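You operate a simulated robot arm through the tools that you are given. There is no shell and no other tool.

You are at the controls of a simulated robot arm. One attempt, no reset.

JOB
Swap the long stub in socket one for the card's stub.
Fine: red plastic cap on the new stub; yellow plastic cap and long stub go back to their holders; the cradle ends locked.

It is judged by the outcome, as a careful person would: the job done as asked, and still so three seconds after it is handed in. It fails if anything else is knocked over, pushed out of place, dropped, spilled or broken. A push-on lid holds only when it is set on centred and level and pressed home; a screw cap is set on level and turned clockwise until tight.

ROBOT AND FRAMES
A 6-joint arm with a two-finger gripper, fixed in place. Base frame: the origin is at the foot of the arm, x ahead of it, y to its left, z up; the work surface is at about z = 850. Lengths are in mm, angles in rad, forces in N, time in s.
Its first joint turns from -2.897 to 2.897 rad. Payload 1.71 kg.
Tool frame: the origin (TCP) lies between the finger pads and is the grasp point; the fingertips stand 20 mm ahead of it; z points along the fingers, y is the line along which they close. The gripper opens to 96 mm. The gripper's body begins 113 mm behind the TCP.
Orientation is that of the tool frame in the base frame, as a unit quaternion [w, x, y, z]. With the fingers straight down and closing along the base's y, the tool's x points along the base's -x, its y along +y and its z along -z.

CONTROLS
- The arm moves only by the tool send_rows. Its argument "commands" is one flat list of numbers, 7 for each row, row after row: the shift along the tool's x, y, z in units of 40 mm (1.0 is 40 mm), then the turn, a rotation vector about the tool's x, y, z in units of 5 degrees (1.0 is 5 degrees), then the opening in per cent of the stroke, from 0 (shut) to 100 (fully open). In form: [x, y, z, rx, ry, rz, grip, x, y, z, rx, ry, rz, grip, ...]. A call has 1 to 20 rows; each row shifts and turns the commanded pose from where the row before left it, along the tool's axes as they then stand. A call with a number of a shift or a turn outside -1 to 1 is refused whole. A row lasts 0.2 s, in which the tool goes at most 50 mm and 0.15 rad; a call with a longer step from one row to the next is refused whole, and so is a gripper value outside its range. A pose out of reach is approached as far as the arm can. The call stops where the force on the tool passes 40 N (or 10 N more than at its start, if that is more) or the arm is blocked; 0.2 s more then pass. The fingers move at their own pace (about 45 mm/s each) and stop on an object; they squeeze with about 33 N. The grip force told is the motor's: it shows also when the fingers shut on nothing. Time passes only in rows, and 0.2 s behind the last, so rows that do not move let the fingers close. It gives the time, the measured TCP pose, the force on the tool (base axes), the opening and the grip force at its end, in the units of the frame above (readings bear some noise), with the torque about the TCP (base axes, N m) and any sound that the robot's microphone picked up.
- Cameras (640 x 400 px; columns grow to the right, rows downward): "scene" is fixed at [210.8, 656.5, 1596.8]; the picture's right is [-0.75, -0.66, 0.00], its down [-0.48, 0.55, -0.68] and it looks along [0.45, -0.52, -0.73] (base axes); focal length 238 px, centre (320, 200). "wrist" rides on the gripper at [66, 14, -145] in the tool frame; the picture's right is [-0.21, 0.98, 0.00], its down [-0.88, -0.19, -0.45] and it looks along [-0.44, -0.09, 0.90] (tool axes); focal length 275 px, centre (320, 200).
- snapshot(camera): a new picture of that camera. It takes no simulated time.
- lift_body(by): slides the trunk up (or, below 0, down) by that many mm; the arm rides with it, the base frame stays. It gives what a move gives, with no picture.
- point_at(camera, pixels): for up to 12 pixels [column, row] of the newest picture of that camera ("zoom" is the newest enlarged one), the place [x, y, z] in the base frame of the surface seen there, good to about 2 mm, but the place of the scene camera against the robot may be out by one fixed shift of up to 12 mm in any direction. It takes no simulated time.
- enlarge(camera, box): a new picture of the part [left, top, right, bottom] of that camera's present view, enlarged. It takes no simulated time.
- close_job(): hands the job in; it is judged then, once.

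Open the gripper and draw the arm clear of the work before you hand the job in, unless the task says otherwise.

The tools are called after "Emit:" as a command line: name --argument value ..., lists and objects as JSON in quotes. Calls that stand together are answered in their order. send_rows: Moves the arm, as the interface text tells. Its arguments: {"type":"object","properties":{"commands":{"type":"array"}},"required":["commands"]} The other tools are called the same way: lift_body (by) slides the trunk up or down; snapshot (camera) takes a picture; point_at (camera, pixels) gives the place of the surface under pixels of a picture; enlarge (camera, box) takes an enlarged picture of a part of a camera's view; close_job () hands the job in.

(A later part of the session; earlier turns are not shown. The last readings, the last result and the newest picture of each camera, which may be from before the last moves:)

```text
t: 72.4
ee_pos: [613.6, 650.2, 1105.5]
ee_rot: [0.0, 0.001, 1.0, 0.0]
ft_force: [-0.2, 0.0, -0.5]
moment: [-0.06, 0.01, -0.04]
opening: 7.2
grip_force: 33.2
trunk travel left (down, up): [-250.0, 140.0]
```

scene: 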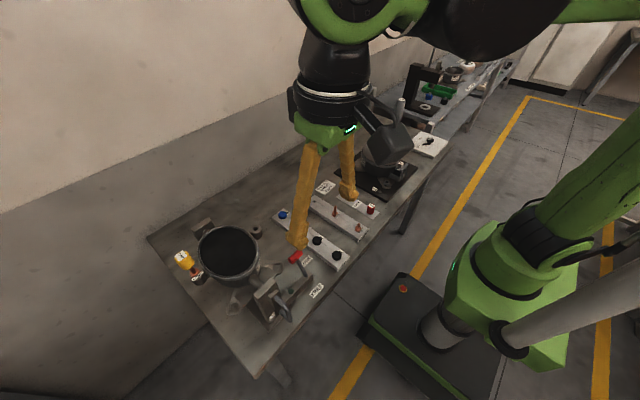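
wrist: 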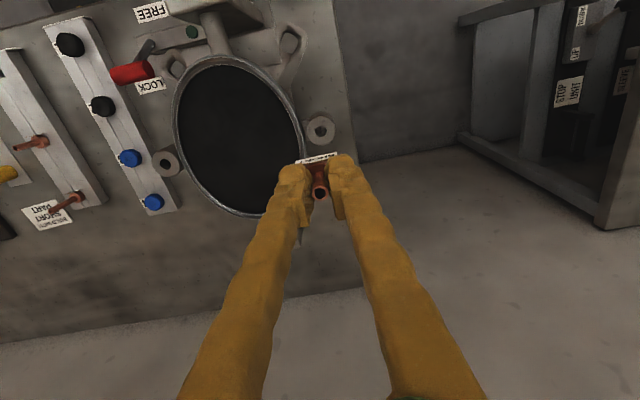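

I'll look closely at the pin against the hole from the scene camera.

Emit:
enlarge --camera "scene" --box '[190, 255, 220, 280]'

Emit:
enlarge --camera "wrist" --box '[290, 120, 350, 220]'

```text
16.00 times, centred on (205, 268) of scene
```

zoom: 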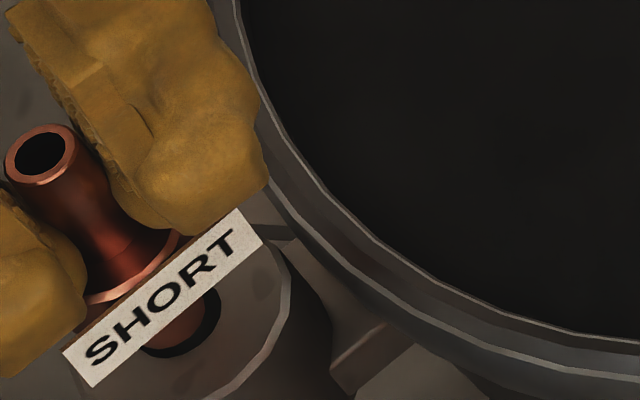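

```text
4.00 times, centred on (320, 170) of wrist
```

zoom: 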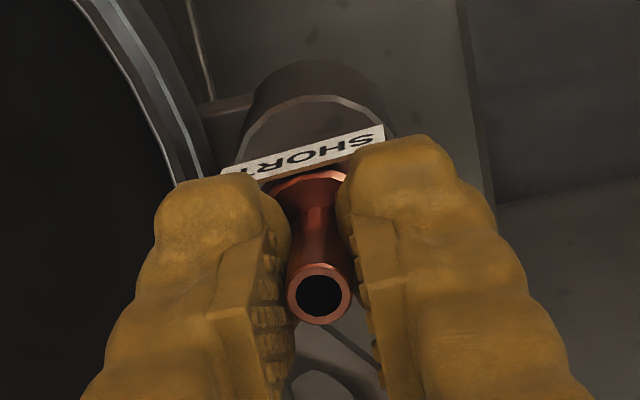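

I'll zoom tighter on both views to compare the pin axis with the socket's centre.

Emit:
enlarge --camera "scene" --box '[196, 262, 216, 278]'

Emit:
enlarge --camera "wrist" --box '[290, 130, 350, 170]'

```text
16.00 times, centred on (206, 270) of scene
```

zoom: 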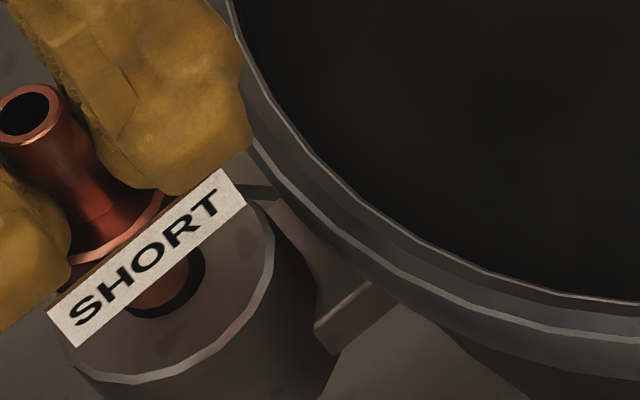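

```text
10.00 times, centred on (320, 150) of wrist
```

zoom: 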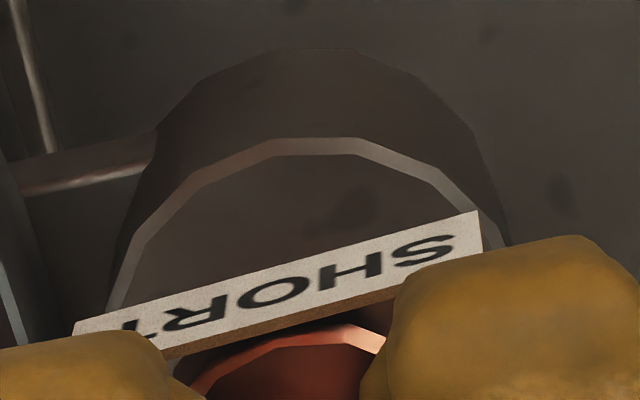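

Comparing pin axis with hole in both views suggests it is within about 1 mm, with a hint of −y. I'll shift −0.7 mm in y, −0.3 mm in x and try lowering in sub-millimetre steps.

Emit:
send_rows --commands '[0.008, -0.018, 0, 0, 0, 0, 0, 0, 0, 0.025, 0, 0, 0, 0, 0, 0, 0.025, 0, 0, 0, 0, 0, 0, 0.025, 0, 0, 0, 0, 0, 0, 0, 0, 0, 0, 0]'

```text
t: 73.6
ee_pos: [613.7, 649.1, 1102.5]
ee_rot: [0.0, 0.001, 1.0, 0.0]
ft_force: [-0.1, 0.0, -0.8]
moment: [-0.01, 0.03, -0.02]
opening: 7.1
grip_force: 32.9
trunk travel left (down, up): [-250.0, 140.0]
```

Now at 1102.5 with no force, below the earlier contact height. Continuing down gently.

Emit:
send_rows --commands '[0, 0, 0.03, 0, 0, 0, 0, 0, 0, 0.03, 0, 0, 0, 0, 0, 0, 0.03, 0, 0, 0, 0, 0, 0, 0, 0, 0, 0, 0]'

Emit:
enlarge --camera "scene" --box '[196, 262, 216, 278]'

```text
t: 74.6
ee_pos: [614.5, 649.1, 1099.7]
ee_rot: [0.0, 0.0, 1.0, 0.0]
ft_force: [0.1, 0.2, 0.0]
moment: [-0.01, -0.03, 0.0]
opening: 7.4
grip_force: 32.3
trunk travel left (down, up): [-250.0, 140.0]
```

```text
16.00 times, centred on (206, 270) of scene
```

zoom: 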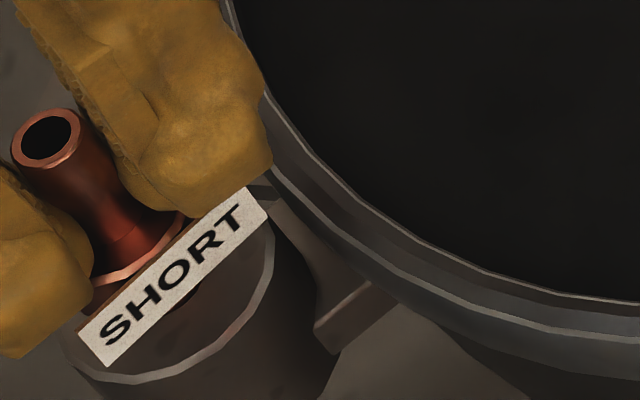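

It's entering the socket freely. I'll keep lowering to the seat, expected at about 1091.

Emit:
send_rows --commands '[0, 0, 0.04, 0, 0, 0, 0, 0, 0, 0.04, 0, 0, 0, 0, 0, 0, 0.04, 0, 0, 0, 0, 0, 0, 0.04, 0, 0, 0, 0, 0, 0, 0, 0, 0, 0, 0]'

```text
t: 75.8
ee_pos: [613.7, 649.1, 1092.3]
ee_rot: [0.0, 0.001, 1.0, 0.002]
ft_force: [0.2, -0.5, -0.5]
moment: [-0.02, 0.0, -0.03]
opening: 7.0
grip_force: 32.9
trunk travel left (down, up): [-250.0, 140.0]
```

Emit:
send_rows --commands '[0, 0, 0.02, 0, 0, 0, 0, 0, 0, 0.02, 0, 0, 0, 0, 0, 0, 0.02, 0, 0, 0, 0, 0, 0, 0, 0, 0, 0, 0]'

Emit:
enlarge --camera "scene" --box '[190, 255, 220, 280]'

Emit:
enlarge --camera "wrist" --box '[280, 120, 360, 220]'

```text
t: 76.8
ee_pos: [614.6, 649.3, 1089.2]
ee_rot: [0.0, 0.001, 1.0, 0.0]
ft_force: [4.6, 1.3, -1.8]
moment: [0.04, -0.2, 0.03]
opening: 7.4
grip_force: 32.8
trunk travel left (down, up): [-250.0, 140.0]
```

```text
16.00 times, centred on (205, 268) of scene
```

zoom: 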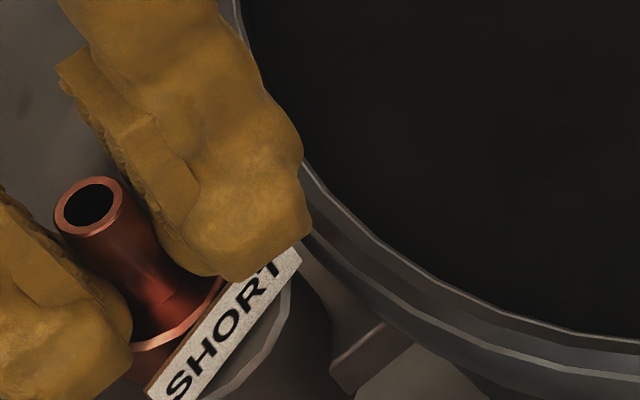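

```text
4.00 times, centred on (320, 170) of wrist
```

zoom: 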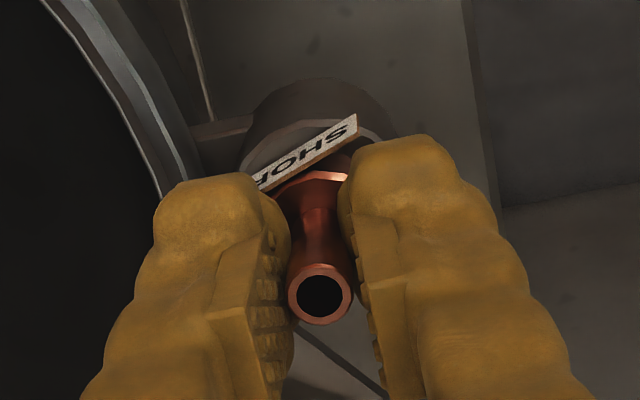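

At 1089 it is down at seat height, though the flag turned ~15° about the stub's axis. I'll release gently and inspect how it sits.

Emit:
send_rows --commands '[0, 0, 0, 0, 0, 0, 10, 0, 0, 0, 0, 0, 0, 20, 0, 0, 0, 0, 0, 0, 30, 0, 0, 0, 0, 0, 0, 30, 0, 0, -0.3, 0, 0, 0, 30, 0, 0, -0.6, 0, 0, 0, 30, 0, 0, -0.6, 0, 0, 0, 30, 0, 0, -0.6, 0, 0, 0, 30, 0, 0, 0, 0, 0, 0, 30]'

Emit:
enlarge --camera "wrist" --box '[280, 110, 360, 190]'

Emit:
enlarge --camera "scene" --box '[180, 245, 230, 285]'

```text
t: 78.8
ee_pos: [615.0, 650.7, 1174.4]
ee_rot: [0.0, 0.001, 1.0, 0.0]
ft_force: [0.5, -0.9, -0.1]
moment: [0.02, 0.01, 0.01]
opening: 28.8
grip_force: 0.1
trunk travel left (down, up): [-250.0, 140.0]
```

```text
5.00 times, centred on (320, 150) of wrist
```

zoom: 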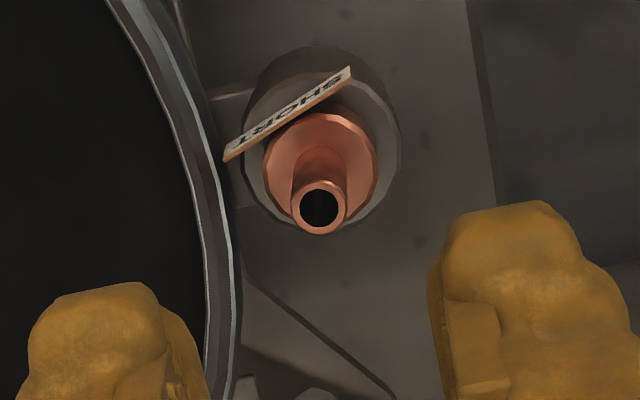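

```text
10.00 times, centred on (205, 265) of scene
```

zoom: 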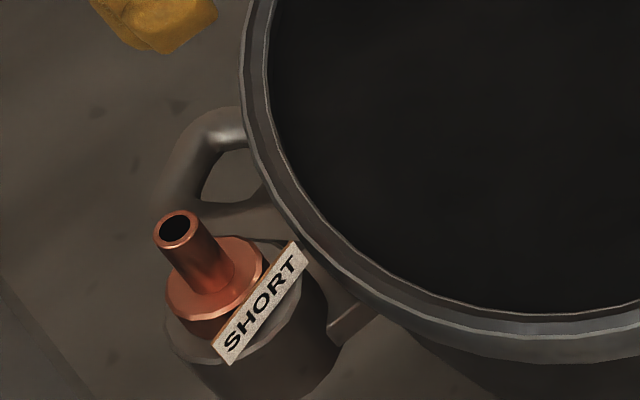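

The stub stands in the socket; I'll measure rim, flange and socket to check level and seating.

Emit:
enlarge --camera "wrist" --box '[295, 110, 345, 160]'

Emit:
point_at --camera "zoom" --pixels '[[278, 293], [358, 288], [318, 255], [320, 330], [240, 230], [405, 220], [350, 145], [250, 270], [330, 160], [215, 280], [430, 200], [390, 270]]'

```text
8.00 times, centred on (320, 135) of wrist
```

zoom: 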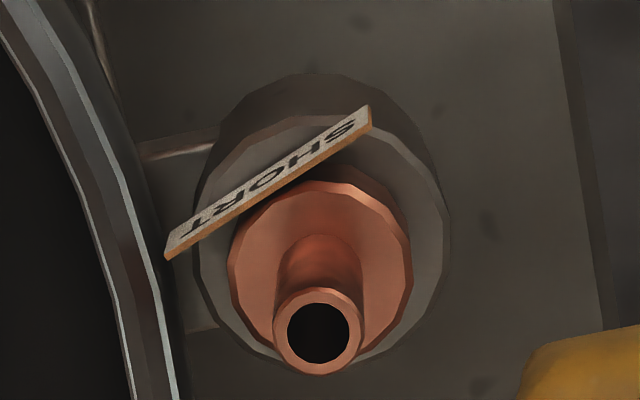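

```text
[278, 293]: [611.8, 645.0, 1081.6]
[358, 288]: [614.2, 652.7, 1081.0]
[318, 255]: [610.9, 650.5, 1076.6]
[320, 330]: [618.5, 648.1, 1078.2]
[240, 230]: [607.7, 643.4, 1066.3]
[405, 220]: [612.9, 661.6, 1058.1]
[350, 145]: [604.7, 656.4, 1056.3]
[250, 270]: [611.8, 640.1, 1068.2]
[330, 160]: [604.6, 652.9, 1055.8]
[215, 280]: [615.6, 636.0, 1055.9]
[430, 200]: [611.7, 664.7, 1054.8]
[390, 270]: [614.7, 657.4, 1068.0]
```

Emit:
point_at --camera "zoom" --pixels '[[280, 335], [357, 330], [318, 298], [320, 367], [245, 250], [395, 230], [320, 195], [250, 300], [390, 300], [300, 215], [320, 240], [340, 300]]'

```text
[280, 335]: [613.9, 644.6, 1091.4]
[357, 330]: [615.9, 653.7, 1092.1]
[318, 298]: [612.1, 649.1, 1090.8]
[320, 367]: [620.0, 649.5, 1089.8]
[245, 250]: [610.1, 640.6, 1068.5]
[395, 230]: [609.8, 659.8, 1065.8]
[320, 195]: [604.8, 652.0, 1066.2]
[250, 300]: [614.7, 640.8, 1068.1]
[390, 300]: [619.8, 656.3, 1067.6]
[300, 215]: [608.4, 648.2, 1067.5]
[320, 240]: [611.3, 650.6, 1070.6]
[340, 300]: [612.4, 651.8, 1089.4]
```

Rim centre (616, 649.2, z 1091) and flange top ~1068 all round: seated and level. Now to the red cap: rise and move toward (485, 38).

Emit:
send_rows --commands '[0, 0, -0.6, 0, 0, 0, 50, 0.17, -0.8, 0, 0, 0, 0, 50, 0.17, -0.8, 0, 0, 0, 0, 50, 0.17, -0.8, 0, 0, 0, 0, 50, 0.17, -0.8, 0, 0, 0, 0, 50, 0.17, -0.8, 0, 0, 0, 0, 50, 0.17, -0.8, 0, 0, 0, 0, 50, 0.17, -0.8, 0, 0, 0, 0, 50, 0.17, -0.8, 0, 0, 0, 0, 50, 0.17, -0.8, 0, 0, 0, 0, 50, 0.17, -0.8, 0, 0, 0, 0, 50, 0.17, -0.8, 0, 0, 0, 0, 50, 0.17, -0.8, 0, 0, 0, 0, 50, 0.17, -0.8, 0, 0, 0, 0, 50, 0.17, -0.8, 0, 0, 0, 0, 50, 0.17, -0.8, 0, 0, 0, 0, 50, 0.17, -0.8, 0, 0, 0, 0, 50, 0.17, -0.8, 0, 0, 0, 0, 50, 0.17, -0.8, 0, 0, 0, 0, 50, 0.17, -0.8, 0, 0, 0, 0, 50]'

Emit:
send_rows --commands '[0, 0, 0.8, 0, 0, 0, 50, 0, 0, 0.8, 0, 0, 0, 50, 0, 0, 0.8, 0, 0, 0, 50, 0, 0, 0.8, 0, 0, 0, 50, 0, 0, 0.8, 0, 0, 0, 50, 0, 0, 0, 0, 0, 0, 50]'

Emit:
snapshot --camera "wrist"

```text
t: 83.0
ee_pos: [482.6, 40.0, 1199.4]
ee_rot: [0.0, 0.001, 1.0, 0.0]
ft_force: [-0.2, 0.2, 0.1]
moment: [-0.05, -0.02, -0.02]
opening: 48.3
grip_force: 0.1
trunk travel left (down, up): [-250.0, 140.0]
```

```text
t: 84.4
ee_pos: [482.4, 42.3, 1035.8]
ee_rot: [-0.001, 0.0, 1.0, -0.001]
ft_force: [0.7, 0.2, -0.3]
moment: [-0.01, 0.03, -0.01]
opening: 48.4
grip_force: 0.1
trunk travel left (down, up): [-250.0, 140.0]
```

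```text
taken
```

wrist: 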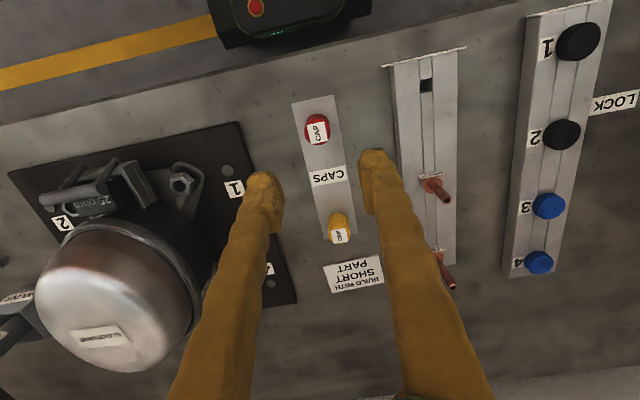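

Emit:
enlarge --camera "wrist" --box '[290, 100, 350, 160]'

Emit:
point_at --camera "zoom" --pixels '[[215, 210], [380, 205], [298, 130], [300, 285], [300, 210], [300, 100], [230, 170], [370, 150]]'

```text
6.67 times, centred on (320, 130) of wrist
```

zoom: 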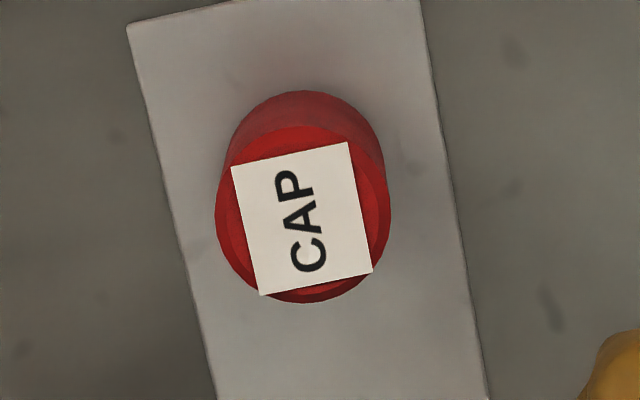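

```text
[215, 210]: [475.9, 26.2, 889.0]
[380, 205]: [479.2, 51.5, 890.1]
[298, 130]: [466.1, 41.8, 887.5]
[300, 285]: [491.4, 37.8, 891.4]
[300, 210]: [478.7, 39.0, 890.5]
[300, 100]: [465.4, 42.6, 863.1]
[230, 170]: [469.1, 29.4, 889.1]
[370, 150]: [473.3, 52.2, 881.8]
```

Red cap centre is (479.6, 39.4), top 890.5. I'll move above it and lower to z ≈ 915.

Emit:
send_rows --commands '[0.07, -0.072, 0.4, 0, 0, 0, 50, 0, 0, 0.7, 0, 0, 0, 50, 0, 0, 0.7, 0, 0, 0, 50, 0, 0, 0.7, 0, 0, 0, 50, 0, 0, 0.5, 0, 0, 0, 50, 0, 0, 0, 0, 0, 0, 50, 0, 0, 0, 0, 0, 0, 50]'

Emit:
enlarge --camera "wrist" --box '[270, 120, 370, 220]'

Emit:
point_at --camera "zoom" --pixels '[[250, 190], [380, 185], [310, 125], [315, 255], [315, 190]]'

```text
t: 86.0
ee_pos: [481.1, 37.2, 917.4]
ee_rot: [0.0, 0.001, 1.0, -0.001]
ft_force: [-0.2, 0.6, 0.2]
moment: [0.01, -0.06, -0.02]
opening: 47.9
grip_force: 0.0
trunk travel left (down, up): [-250.0, 140.0]
```

```text
4.00 times, centred on (320, 170) of wrist
```

zoom: 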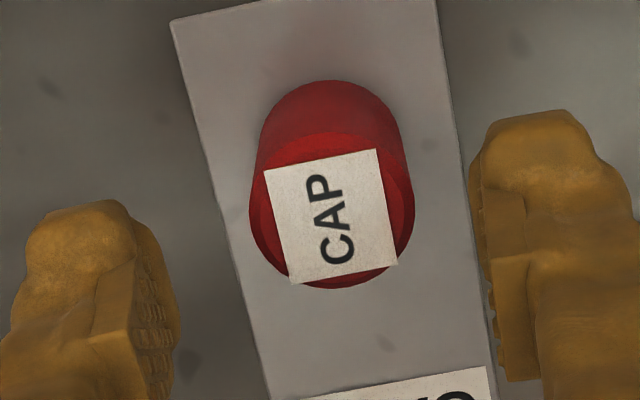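

```text
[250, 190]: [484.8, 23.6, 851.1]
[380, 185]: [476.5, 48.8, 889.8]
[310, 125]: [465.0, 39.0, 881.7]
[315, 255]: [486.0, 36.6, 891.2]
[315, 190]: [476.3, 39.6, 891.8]
```

Cap centre here reads about (480.2, 40); TCP y is ~2.5 mm short. I'll correct and lower to z ≈ 879.

Emit:
send_rows --commands '[0.018, 0.057, 0.3, 0, 0, 0, 50, 0, 0, 0.35, 0, 0, 0, 50, 0, 0, 0.3, 0, 0, 0, 50, 0, 0, 0, 0, 0, 0, 50, 0, 0, 0, 0, 0, 0, 50]'

Emit:
enlarge --camera "wrist" --box '[270, 120, 370, 230]'

```text
t: 87.2
ee_pos: [480.9, 39.9, 879.5]
ee_rot: [-0.001, 0.001, 1.0, 0.001]
ft_force: [0.2, -1.4, 0.5]
moment: [0.0, 0.01, -0.03]
opening: 47.9
grip_force: 0.1
trunk travel left (down, up): [-250.0, 140.0]
```

```text
3.64 times, centred on (320, 175) of wrist
```

zoom: 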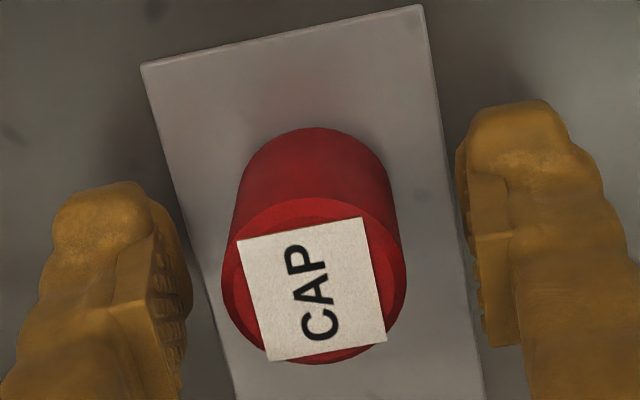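

The red cap is centred between the fingers. I'll close and lift it slowly off its peg.

Emit:
send_rows --commands '[0, 0, 0, 0, 0, 0, 35, 0, 0, 0, 0, 0, 0, 20, 0, 0, 0, 0, 0, 0, 10, 0, 0, 0, 0, 0, 0, 10, 0, 0, 0, 0, 0, 0, 10]'

Emit:
send_rows --commands '[0, 0, -0.05, 0, 0, 0, 10, 0, 0, -0.1, 0, 0, 0, 10, 0, 0, -0.1, 0, 0, 0, 10, 0, 0, -0.2, 0, 0, 0, 10, 0, 0, -0.3, 0, 0, 0, 10, 0, 0, -0.4, 0, 0, 0, 10, 0, 0, 0, 0, 0, 0, 10]'

Emit:
snapshot --camera "wrist"

Emit:
enlarge --camera "wrist" --box '[270, 110, 370, 230]'

```text
t: 88.4
ee_pos: [480.9, 40.1, 879.3]
ee_rot: [0.0, 0.001, 1.0, 0.0]
ft_force: [-0.4, -0.7, 0.2]
moment: [-0.02, -0.01, 0.0]
opening: 23.2
grip_force: 33.1
trunk travel left (down, up): [-250.0, 140.0]
```

```text
t: 90.0
ee_pos: [480.8, 39.8, 925.2]
ee_rot: [0.0, 0.001, 1.0, -0.001]
ft_force: [-0.2, -0.8, -0.1]
moment: [0.04, -0.03, -0.01]
opening: 22.9
grip_force: 32.8
trunk travel left (down, up): [-250.0, 140.0]
```

```text
taken
```

wrist: 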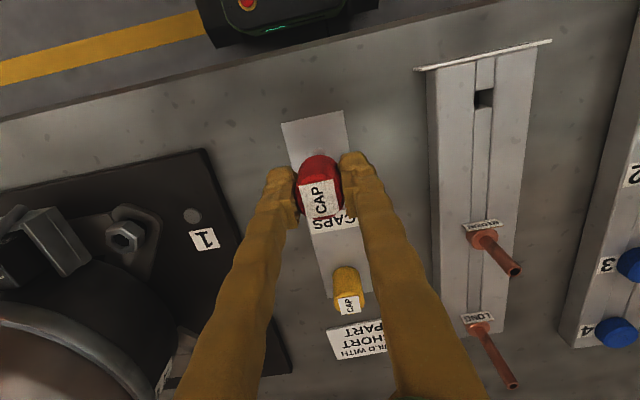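

```text
3.33 times, centred on (320, 170) of wrist
```

zoom: 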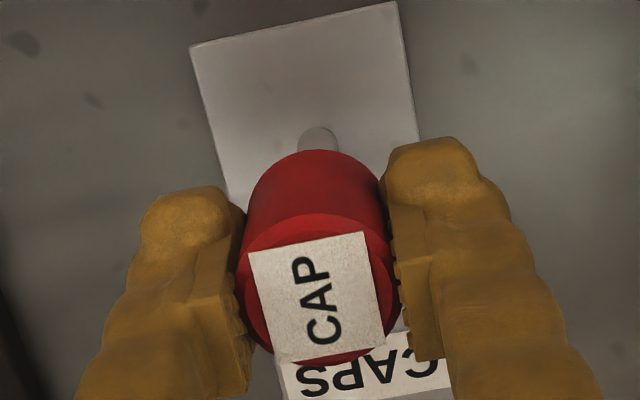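

Cap in hand. I'll measure where its centre sits relative to the TCP, using the label and rim.

Emit:
point_at --camera "zoom" --pixels '[[255, 258], [362, 240], [285, 355], [378, 342], [320, 225], [322, 355], [320, 300], [248, 290], [392, 285]]'

Emit:
send_rows --commands '[0, 0, 0, 0, 0, 0, 10]'

```text
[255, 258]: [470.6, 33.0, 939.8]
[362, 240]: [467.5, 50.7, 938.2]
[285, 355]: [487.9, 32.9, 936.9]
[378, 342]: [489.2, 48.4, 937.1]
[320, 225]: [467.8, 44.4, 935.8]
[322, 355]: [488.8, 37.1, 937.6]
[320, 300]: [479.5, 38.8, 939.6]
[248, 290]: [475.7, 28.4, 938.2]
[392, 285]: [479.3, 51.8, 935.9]
```

```text
t: 90.4
ee_pos: [481.1, 40.9, 925.6]
ee_rot: [0.0, 0.0, 1.0, 0.001]
ft_force: [-1.0, -0.8, -0.2]
moment: [-0.01, 0.0, -0.03]
opening: 22.9
grip_force: 32.6
trunk travel left (down, up): [-250.0, 140.0]
```

Cap centre is about (−1.5, 0) mm from TCP in x, y. I'll raise to z ≈ 1210 and carry it back to the short stub.

Emit:
send_rows --commands '[0, 0, -0.8, 0, 0, 0, 10, 0, 0, -0.8, 0, 0, 0, 10, 0, 0, -0.8, 0, 0, 0, 10, 0, 0, -0.8, 0, 0, 0, 10, 0, 0, -0.8, 0, 0, 0, 10, 0, 0, -0.8, 0, 0, 0, 10, 0, 0, -0.8, 0, 0, 0, 10, 0, 0, -0.8, 0, 0, 0, 10, 0, 0, -0.7, 0, 0, 0, 10, 0, 0, 0, 0, 0, 0, 10]'

Emit:
send_rows --commands '[-0.19, 0.845, 0, 0, 0, 0, 10, -0.19, 0.845, 0, 0, 0, 0, 10, -0.19, 0.845, 0, 0, 0, 0, 10, -0.19, 0.845, 0, 0, 0, 0, 10, -0.19, 0.845, 0, 0, 0, 0, 10, -0.19, 0.845, 0, 0, 0, 0, 10, -0.19, 0.845, 0, 0, 0, 0, 10, -0.19, 0.845, 0, 0, 0, 0, 10, -0.19, 0.845, 0, 0, 0, 0, 10, -0.19, 0.845, 0, 0, 0, 0, 10, -0.19, 0.845, 0, 0, 0, 0, 10, -0.19, 0.845, 0, 0, 0, 0, 10, -0.19, 0.845, 0, 0, 0, 0, 10, -0.19, 0.845, 0, 0, 0, 0, 10, -0.19, 0.845, 0, 0, 0, 0, 10, -0.19, 0.845, 0, 0, 0, 0, 10, -0.19, 0.845, 0, 0, 0, 0, 10, -0.19, 0.845, 0, 0, 0, 0, 10, 0, 0, 0, 0, 0, 0, 10]'

Emit:
snapshot --camera "wrist"

Emit:
enlarge --camera "wrist" --box '[270, 110, 370, 230]'

```text
t: 92.6
ee_pos: [480.2, 40.4, 1210.2]
ee_rot: [0.0, 0.001, 1.0, 0.0]
ft_force: [0.0, 0.1, -0.1]
moment: [-0.01, -0.02, -0.02]
opening: 23.0
grip_force: 32.7
trunk travel left (down, up): [-250.0, 140.0]
```

```text
t: 96.6
ee_pos: [617.0, 648.3, 1210.4]
ee_rot: [-0.001, 0.001, 1.0, 0.0]
ft_force: [0.2, 0.5, -1.4]
moment: [-0.03, 0.04, 0.02]
opening: 23.0
grip_force: 32.8
trunk travel left (down, up): [-250.0, 140.0]
```

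```text
taken
```

wrist: 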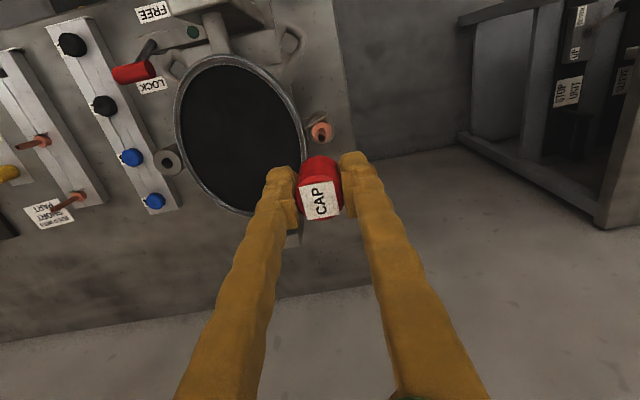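

```text
3.33 times, centred on (320, 170) of wrist
```

zoom: 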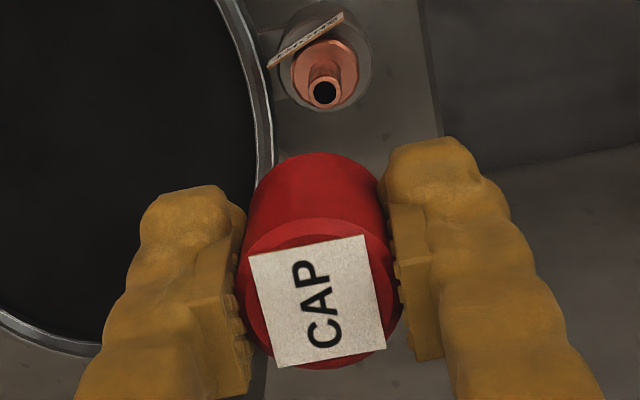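

The stub shows at zoom (324,92), ahead of the cap. I'll lower to TCP z ≈ 1135, still ~17 mm clear of the tube, and measure again.

Emit:
send_rows --commands '[0, 0, 0.6, 0, 0, 0, 10, 0, 0, 0.6, 0, 0, 0, 10, 0, 0, 0.4, 0, 0, 0, 10, 0, 0, 0, 0, 0, 0, 10, 0, 0, 0, 0, 0, 0, 10]'

Emit:
enlarge --camera "wrist" --box '[280, 110, 360, 170]'

Emit:
enlarge --camera "scene" --box '[170, 235, 230, 285]'

```text
t: 97.8
ee_pos: [618.7, 648.6, 1145.2]
ee_rot: [0.0, 0.0, 1.0, 0.0]
ft_force: [0.3, -0.2, 0.2]
moment: [0.0, 0.01, 0.01]
opening: 23.3
grip_force: 33.3
trunk travel left (down, up): [-250.0, 140.0]
```

```text
6.67 times, centred on (320, 140) of wrist
```

zoom: 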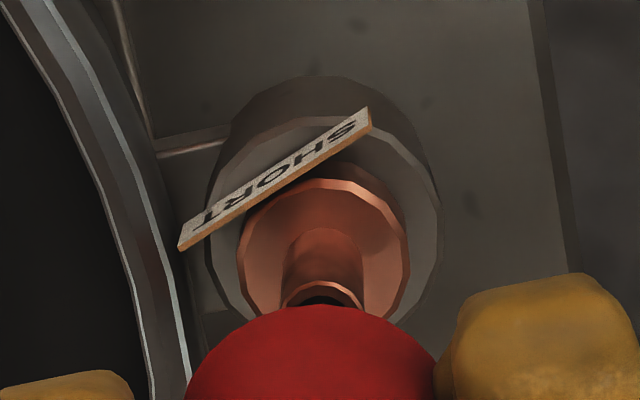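

```text
8.00 times, centred on (200, 260) of scene
```

zoom: 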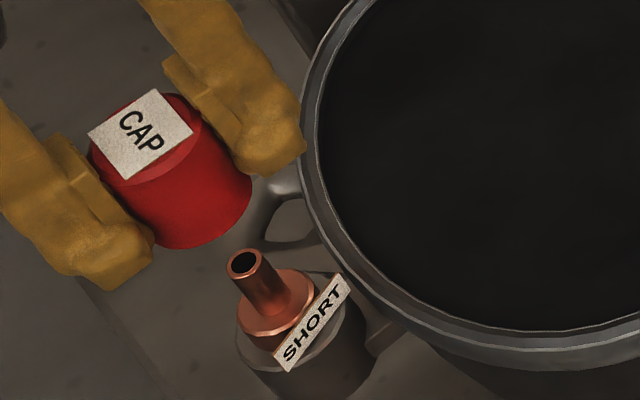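

Emit:
enlarge --camera "wrist" --box '[280, 110, 360, 170]'

Emit:
point_at --camera "zoom" --pixels '[[289, 300], [357, 300], [322, 284], [322, 288], [255, 260], [395, 250], [322, 195], [265, 215], [390, 290], [255, 290]]'

Emit:
snapshot --camera "wrist"

Emit:
point_at --camera "wrist" --pixels '[[301, 187], [337, 182], [310, 216], [340, 211], [320, 200], [298, 198], [344, 195], [322, 177], [322, 217]]'

```text
6.67 times, centred on (320, 140) of wrist
```

zoom: 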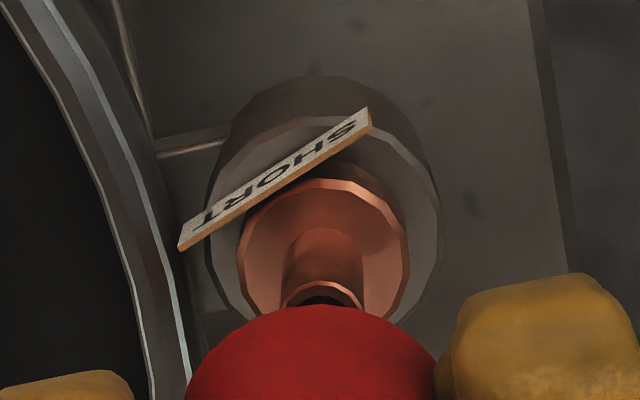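

```text
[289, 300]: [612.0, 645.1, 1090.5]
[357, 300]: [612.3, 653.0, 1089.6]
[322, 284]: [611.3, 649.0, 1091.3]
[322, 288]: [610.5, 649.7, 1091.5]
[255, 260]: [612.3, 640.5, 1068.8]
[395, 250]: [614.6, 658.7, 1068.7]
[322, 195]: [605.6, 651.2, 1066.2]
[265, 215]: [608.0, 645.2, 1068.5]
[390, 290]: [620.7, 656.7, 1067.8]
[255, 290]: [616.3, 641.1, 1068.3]
```

```text
taken
```

wrist: 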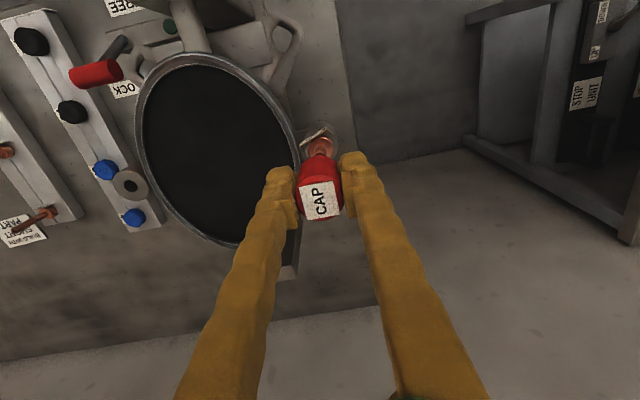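

```text
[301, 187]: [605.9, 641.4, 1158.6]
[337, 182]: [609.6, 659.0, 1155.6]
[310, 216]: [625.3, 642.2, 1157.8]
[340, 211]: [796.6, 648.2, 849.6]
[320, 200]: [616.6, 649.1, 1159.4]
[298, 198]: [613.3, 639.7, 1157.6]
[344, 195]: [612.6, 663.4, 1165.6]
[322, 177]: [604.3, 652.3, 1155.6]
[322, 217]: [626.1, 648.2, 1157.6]
```

Tube centre is about (615.3, 649.3) and cap centre about (616.8, 649.5). I'll shift −1.4 mm in x and lower to just above the tube.

Emit:
send_rows --commands '[0.035, 0.008, 0.2, 0, 0, 0, 10, 0, 0, 0.2, 0, 0, 0, 10, 0, 0, 0.15, 0, 0, 0, 10, 0, 0, 0, 0, 0, 0, 10, 0, 0, 0, 0, 0, 0, 10]'

Emit:
send_rows --commands '[0, 0, 0, 0, 0, 0, 10]'

Emit:
enlarge --camera "scene" --box '[185, 245, 215, 270]'

Emit:
enlarge --camera "wrist" --box '[280, 120, 360, 220]'

```text
t: 99.0
ee_pos: [617.8, 648.4, 1122.7]
ee_rot: [0.0, 0.001, 1.0, 0.0]
ft_force: [-1.0, 0.6, -0.7]
moment: [0.01, -0.05, 0.01]
opening: 23.3
grip_force: 32.4
trunk travel left (down, up): [-250.0, 140.0]
```

```text
t: 99.4
ee_pos: [617.2, 648.7, 1124.4]
ee_rot: [0.001, 0.0, 1.0, -0.001]
ft_force: [0.7, 0.3, -1.0]
moment: [0.01, -0.03, -0.01]
opening: 23.3
grip_force: 32.9
trunk travel left (down, up): [-250.0, 140.0]
```

```text
16.00 times, centred on (200, 258) of scene
```

zoom: 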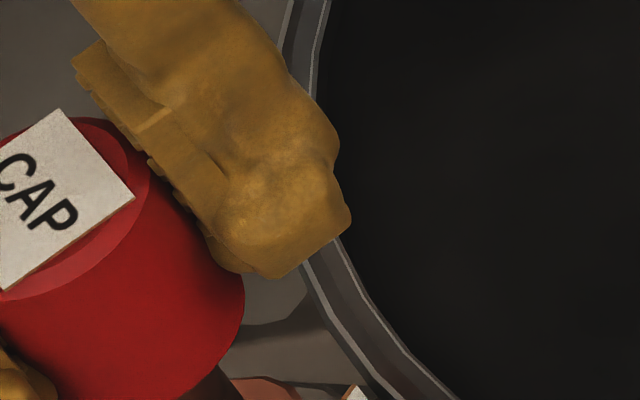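

```text
4.00 times, centred on (320, 170) of wrist
```

zoom: 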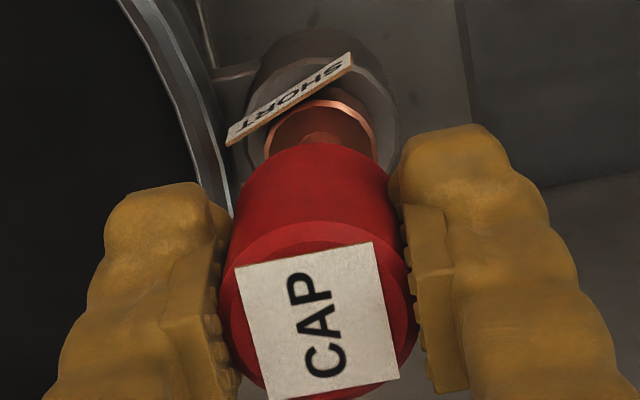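

The cap is ~5 mm above the tube; the view and readings suggest it needs about +0.7 mm in y and −0.5 mm in x. I'll correct and lower slowly.

Emit:
send_rows --commands '[0.012, 0.018, 0, 0, 0, 0, 10, 0, 0, 0.04, 0, 0, 0, 10, 0, 0, 0.04, 0, 0, 0, 10, 0, 0, 0.04, 0, 0, 0, 10, 0, 0, 0.04, 0, 0, 0, 10, 0, 0, 0, 0, 0, 0, 10]'

Emit:
enlarge --camera "scene" --box '[175, 245, 225, 285]'

```text
t: 100.8
ee_pos: [616.0, 650.1, 1117.9]
ee_rot: [0.0, 0.002, 1.0, 0.0]
ft_force: [0.1, 0.0, -1.4]
moment: [-0.02, -0.01, 0.0]
opening: 23.1
grip_force: 32.9
trunk travel left (down, up): [-250.0, 140.0]
```

```text
10.00 times, centred on (200, 265) of scene
```

zoom: 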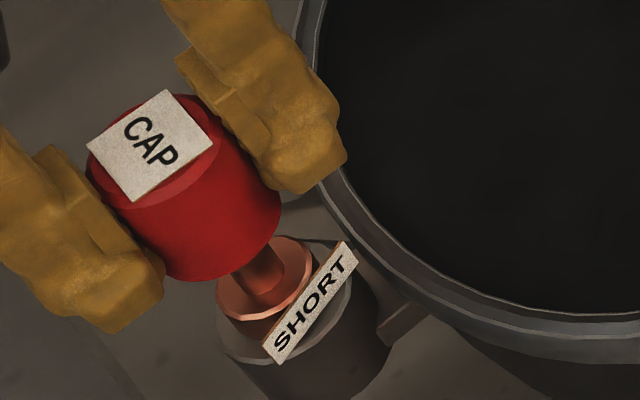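

Cap bottom is at the tube's top and the picture looks aligned. Continuing down in small steps.

Emit:
send_rows --commands '[0, 0, 0.03, 0, 0, 0, 10, 0, 0, 0.03, 0, 0, 0, 10, 0, 0, 0.03, 0, 0, 0, 10, 0, 0, 0, 0, 0, 0, 10]'

```text
t: 101.8
ee_pos: [616.2, 649.6, 1113.7]
ee_rot: [0.0, 0.001, 1.0, 0.0]
ft_force: [0.3, -0.3, 0.4]
moment: [-0.02, 0.0, 0.0]
opening: 23.2
grip_force: 33.0
trunk travel left (down, up): [-250.0, 140.0]
```

No force; the tube is inside the cap. Expected seat is at TCP ≈ 1099; I'll keep lowering.

Emit:
send_rows --commands '[0, 0, 0.04, 0, 0, 0, 10, 0, 0, 0.04, 0, 0, 0, 10, 0, 0, 0.04, 0, 0, 0, 10, 0, 0, 0.04, 0, 0, 0, 10, 0, 0, 0.04, 0, 0, 0, 10, 0, 0, 0, 0, 0, 0, 10]'

Emit:
enlarge --camera "scene" --box '[175, 245, 225, 285]'

```text
t: 103.2
ee_pos: [615.6, 650.4, 1104.5]
ee_rot: [0.0, 0.0, 1.0, 0.0]
ft_force: [0.1, 1.3, 0.0]
moment: [0.01, 0.0, -0.04]
opening: 23.0
grip_force: 32.7
trunk travel left (down, up): [-250.0, 140.0]
```

```text
10.00 times, centred on (200, 265) of scene
```

zoom: 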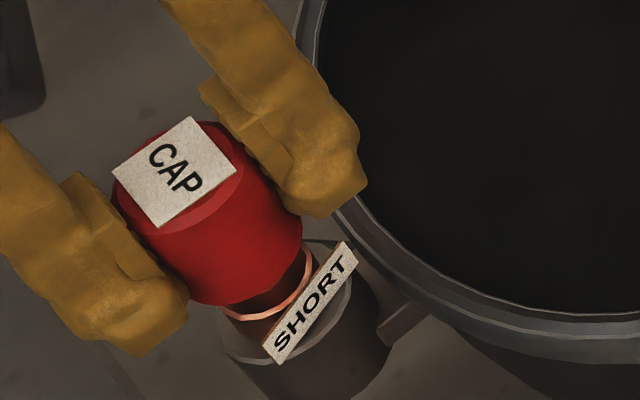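

The cap is going down over the stub. I'll continue in ~1 mm steps to contact.

Emit:
send_rows --commands '[0, 0, 0.03, 0, 0, 0, 10, 0, 0, 0.03, 0, 0, 0, 10, 0, 0, 0.03, 0, 0, 0, 10, 0, 0, 0.02, 0, 0, 0, 10, 0, 0, 0, 0, 0, 0, 10]'

```text
t: 104.4
ee_pos: [616.6, 650.6, 1100.6]
ee_rot: [0.001, 0.001, 1.0, 0.0]
ft_force: [-0.4, -1.2, 0.0]
moment: [-0.02, 0.01, -0.01]
opening: 23.4
grip_force: 32.8
trunk travel left (down, up): [-250.0, 140.0]
```

Emit:
send_rows --commands '[0, 0, 0.02, 0, 0, 0, 10, 0, 0, 0.02, 0, 0, 0, 10, 0, 0, 0.02, 0, 0, 0, 10, 0, 0, 0, 0, 0, 0, 10]'

Emit:
enlarge --camera "scene" --box '[175, 245, 225, 285]'

```text
t: 105.4
ee_pos: [615.5, 650.8, 1098.7]
ee_rot: [0.001, 0.001, 1.0, -0.001]
ft_force: [0.4, 1.4, 2.5]
moment: [0.02, 0.01, -0.02]
opening: 23.1
grip_force: 33.2
trunk travel left (down, up): [-250.0, 140.0]
```

```text
10.00 times, centred on (200, 265) of scene
```

zoom: 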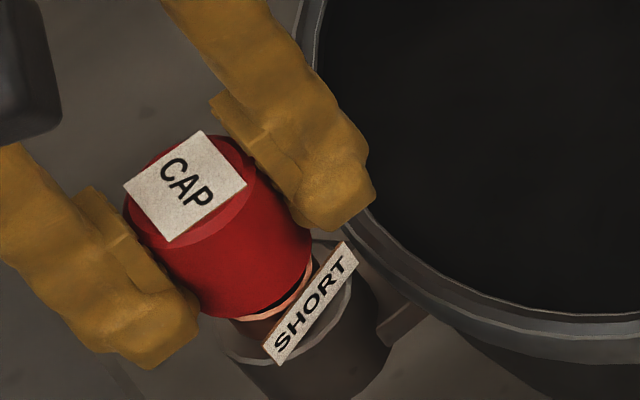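

Force starts to show (2.5 N) at z 1098.7, near the expected seat. I'll press on firmly in half-millimetre steps.

Emit:
send_rows --commands '[0, 0, 0.015, 0, 0, 0, 10, 0, 0, 0.015, 0, 0, 0, 10, 0, 0, 0, 0, 0, 0, 10]'

```text
t: 106.2
ee_pos: [616.1, 649.3, 1098.0]
ee_rot: [0.0, 0.001, 1.0, 0.0]
ft_force: [1.4, 3.1, 11.6]
moment: [0.03, -0.01, -0.01]
opening: 23.1
grip_force: 33.3
trunk travel left (down, up): [-250.0, 140.0]
```

Emit:
send_rows --commands '[0, 0, 0.015, 0, 0, 0, 10, 0, 0, 0.015, 0, 0, 0, 10, 0, 0, 0, 0, 0, 0, 10]'

Emit:
enlarge --camera "wrist" --box '[280, 120, 360, 220]'

```text
t: 107.0
ee_pos: [615.6, 649.4, 1097.0]
ee_rot: [-0.001, -0.001, 1.0, 0.0]
ft_force: [-0.3, 5.4, 12.8]
moment: [0.05, 0.0, 0.03]
opening: 23.4
grip_force: 32.9
trunk travel left (down, up): [-250.0, 140.0]
```

```text
4.00 times, centred on (320, 170) of wrist
```

zoom: 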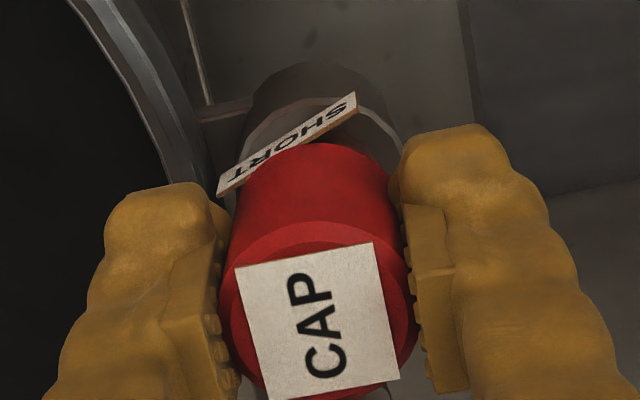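

12.8 N and slowly yielding. A couple more small steps to be sure it is home.

Emit:
send_rows --commands '[0, 0, 0.02, 0, 0, 0, 10, 0, 0, 0.02, 0, 0, 0, 10, 0, 0, 0, 0, 0, 0, 10]'

Emit:
snapshot --camera "wrist"

Emit:
point_at --camera "wrist" --pixels '[[301, 187], [335, 182], [310, 215], [320, 200], [298, 198], [341, 195], [322, 178], [322, 216]]'

Emit:
enlarge --camera "scene" --box '[175, 245, 225, 285]'

```text
t: 107.8
ee_pos: [617.0, 651.1, 1094.6]
ee_rot: [0.0, 0.001, 1.0, 0.0]
ft_force: [-0.1, 3.8, 11.6]
moment: [0.02, 0.02, 0.02]
opening: 23.3
grip_force: 33.0
trunk travel left (down, up): [-250.0, 140.0]
```

```text
taken
```

wrist: 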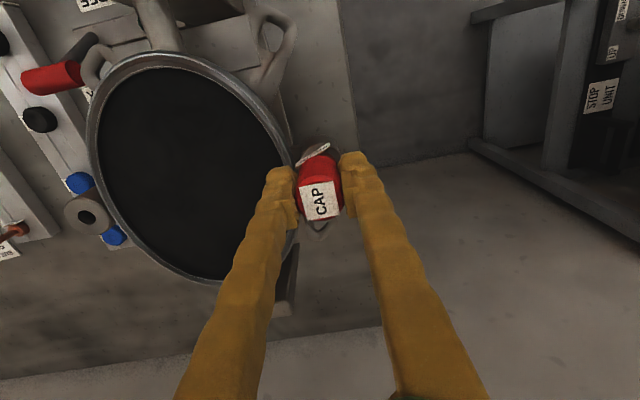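

```text
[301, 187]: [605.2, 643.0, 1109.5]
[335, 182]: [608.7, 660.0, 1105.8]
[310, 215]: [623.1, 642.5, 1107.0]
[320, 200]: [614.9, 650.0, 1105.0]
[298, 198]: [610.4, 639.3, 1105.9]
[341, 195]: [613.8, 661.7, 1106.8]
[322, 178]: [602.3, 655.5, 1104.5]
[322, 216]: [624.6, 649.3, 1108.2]
```

```text
10.00 times, centred on (200, 265) of scene
```

zoom: 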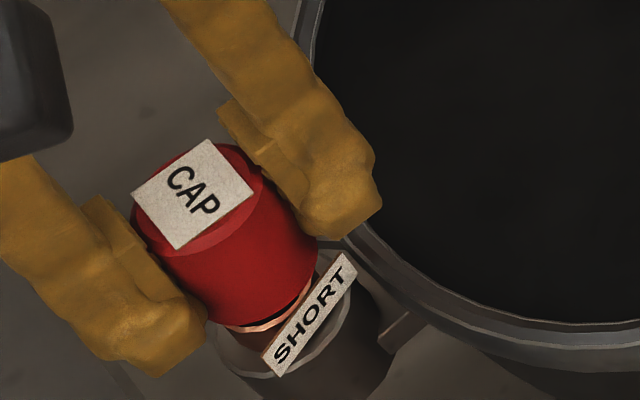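

The cap goes down under a steady ~12 N, but the shell and flag seem to have shifted in the scene picture. I'll check the shell rim's level and the lever before pressing any more.

Emit:
point_at --camera "wrist" --pixels '[[100, 140], [150, 59], [230, 80], [290, 155], [92, 180], [165, 268], [210, 277], [110, 95], [250, 100], [88, 217], [275, 130]]'

Emit:
snapshot --camera "scene"

Emit:
enlarge --camera "scene" --box '[150, 200, 350, 330]'

```text
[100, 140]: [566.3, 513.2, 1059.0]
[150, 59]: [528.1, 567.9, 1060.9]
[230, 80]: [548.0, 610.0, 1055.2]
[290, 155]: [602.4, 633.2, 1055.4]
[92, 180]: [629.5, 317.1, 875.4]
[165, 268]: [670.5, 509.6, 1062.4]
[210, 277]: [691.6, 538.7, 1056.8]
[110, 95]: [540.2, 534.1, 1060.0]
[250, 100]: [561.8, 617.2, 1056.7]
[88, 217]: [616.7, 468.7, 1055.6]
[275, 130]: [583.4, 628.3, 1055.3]
```

```text
taken
```

scene: 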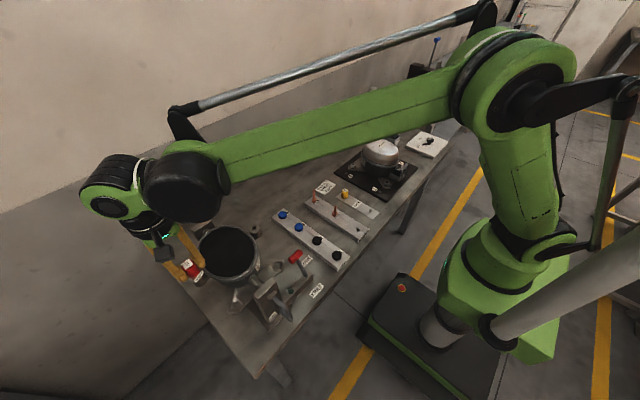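

```text
3.08 times, centred on (250, 265) of scene
```

zoom: 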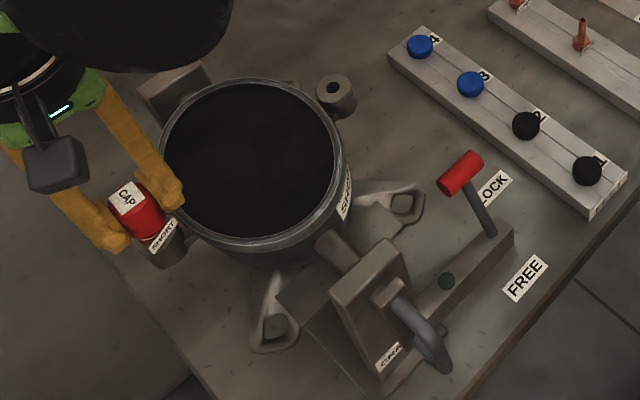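

The rim now reads ~1055 on the stub side against ~1061 on the other: the cradle has tilted about 3° under the push. I'll look closely at the lever and cradle before anything else.

Emit:
enlarge --camera "scene" --box '[265, 240, 335, 300]'

Emit:
enlarge --camera "scene" --box '[240, 265, 300, 325]'

Emit:
enlarge --camera "wrist" --box '[0, 0, 160, 120]'

Emit:
point_at --camera "scene" --pixels '[[307, 259], [317, 290], [311, 275], [308, 270], [296, 256], [291, 257], [301, 253], [303, 265], [285, 272]]'

```text
6.67 times, centred on (300, 270) of scene
```

zoom: 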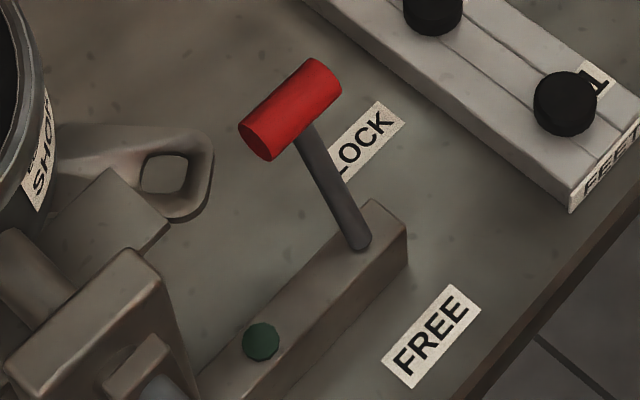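

```text
6.67 times, centred on (270, 295) of scene
```

zoom: 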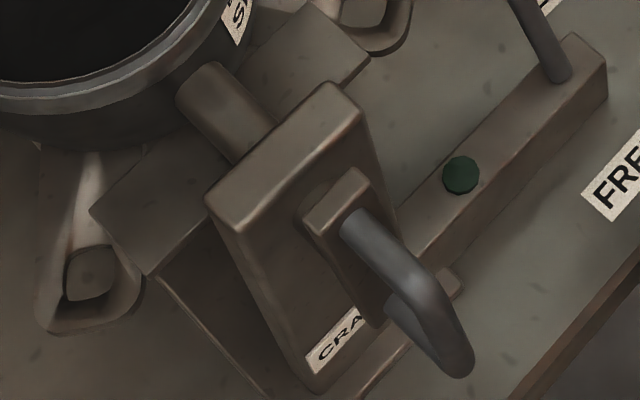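

```text
3.33 times, centred on (80, 60) of wrist
```

zoom: 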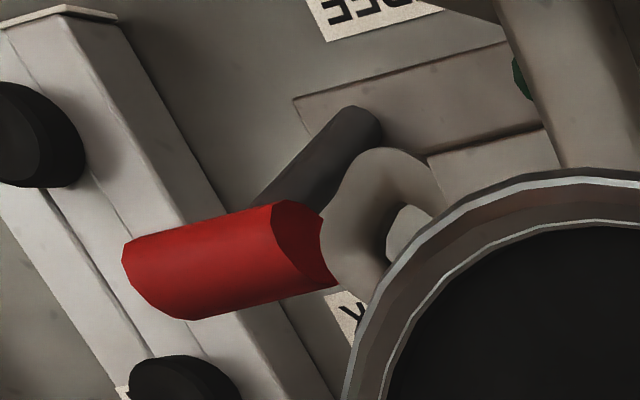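

```text
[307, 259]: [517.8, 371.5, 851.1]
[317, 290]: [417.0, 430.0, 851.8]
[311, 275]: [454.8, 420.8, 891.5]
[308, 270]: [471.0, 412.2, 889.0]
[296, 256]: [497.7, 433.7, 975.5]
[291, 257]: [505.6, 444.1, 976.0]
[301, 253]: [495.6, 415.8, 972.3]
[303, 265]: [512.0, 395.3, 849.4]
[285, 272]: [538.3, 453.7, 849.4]
```

The lever leans firmly toward LOCK (handle x≈498, pivot x≈455), yet the shell gave about 3°. I'll release the cap to take the load off and see whether the shell springs back level.

Emit:
send_rows --commands '[0, 0, -0.02, 0, 0, 0, 10, 0, 0, -0.02, 0, 0, 0, 10, 0, 0, 0, 0, 0, 0, 10]'

Emit:
enlarge --camera "scene" --box '[175, 245, 225, 285]'

```text
t: 108.6
ee_pos: [616.4, 651.0, 1097.2]
ee_rot: [0.0, 0.001, 1.0, 0.0]
ft_force: [-0.2, 0.4, -0.6]
moment: [0.02, 0.02, 0.02]
opening: 22.8
grip_force: 32.7
trunk travel left (down, up): [-250.0, 140.0]
```

```text
10.00 times, centred on (200, 265) of scene
```

zoom: 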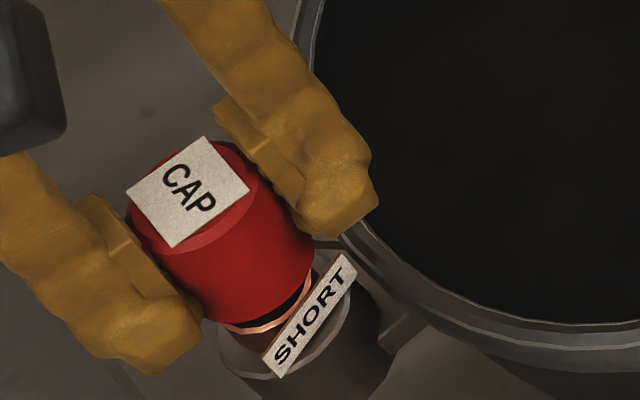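

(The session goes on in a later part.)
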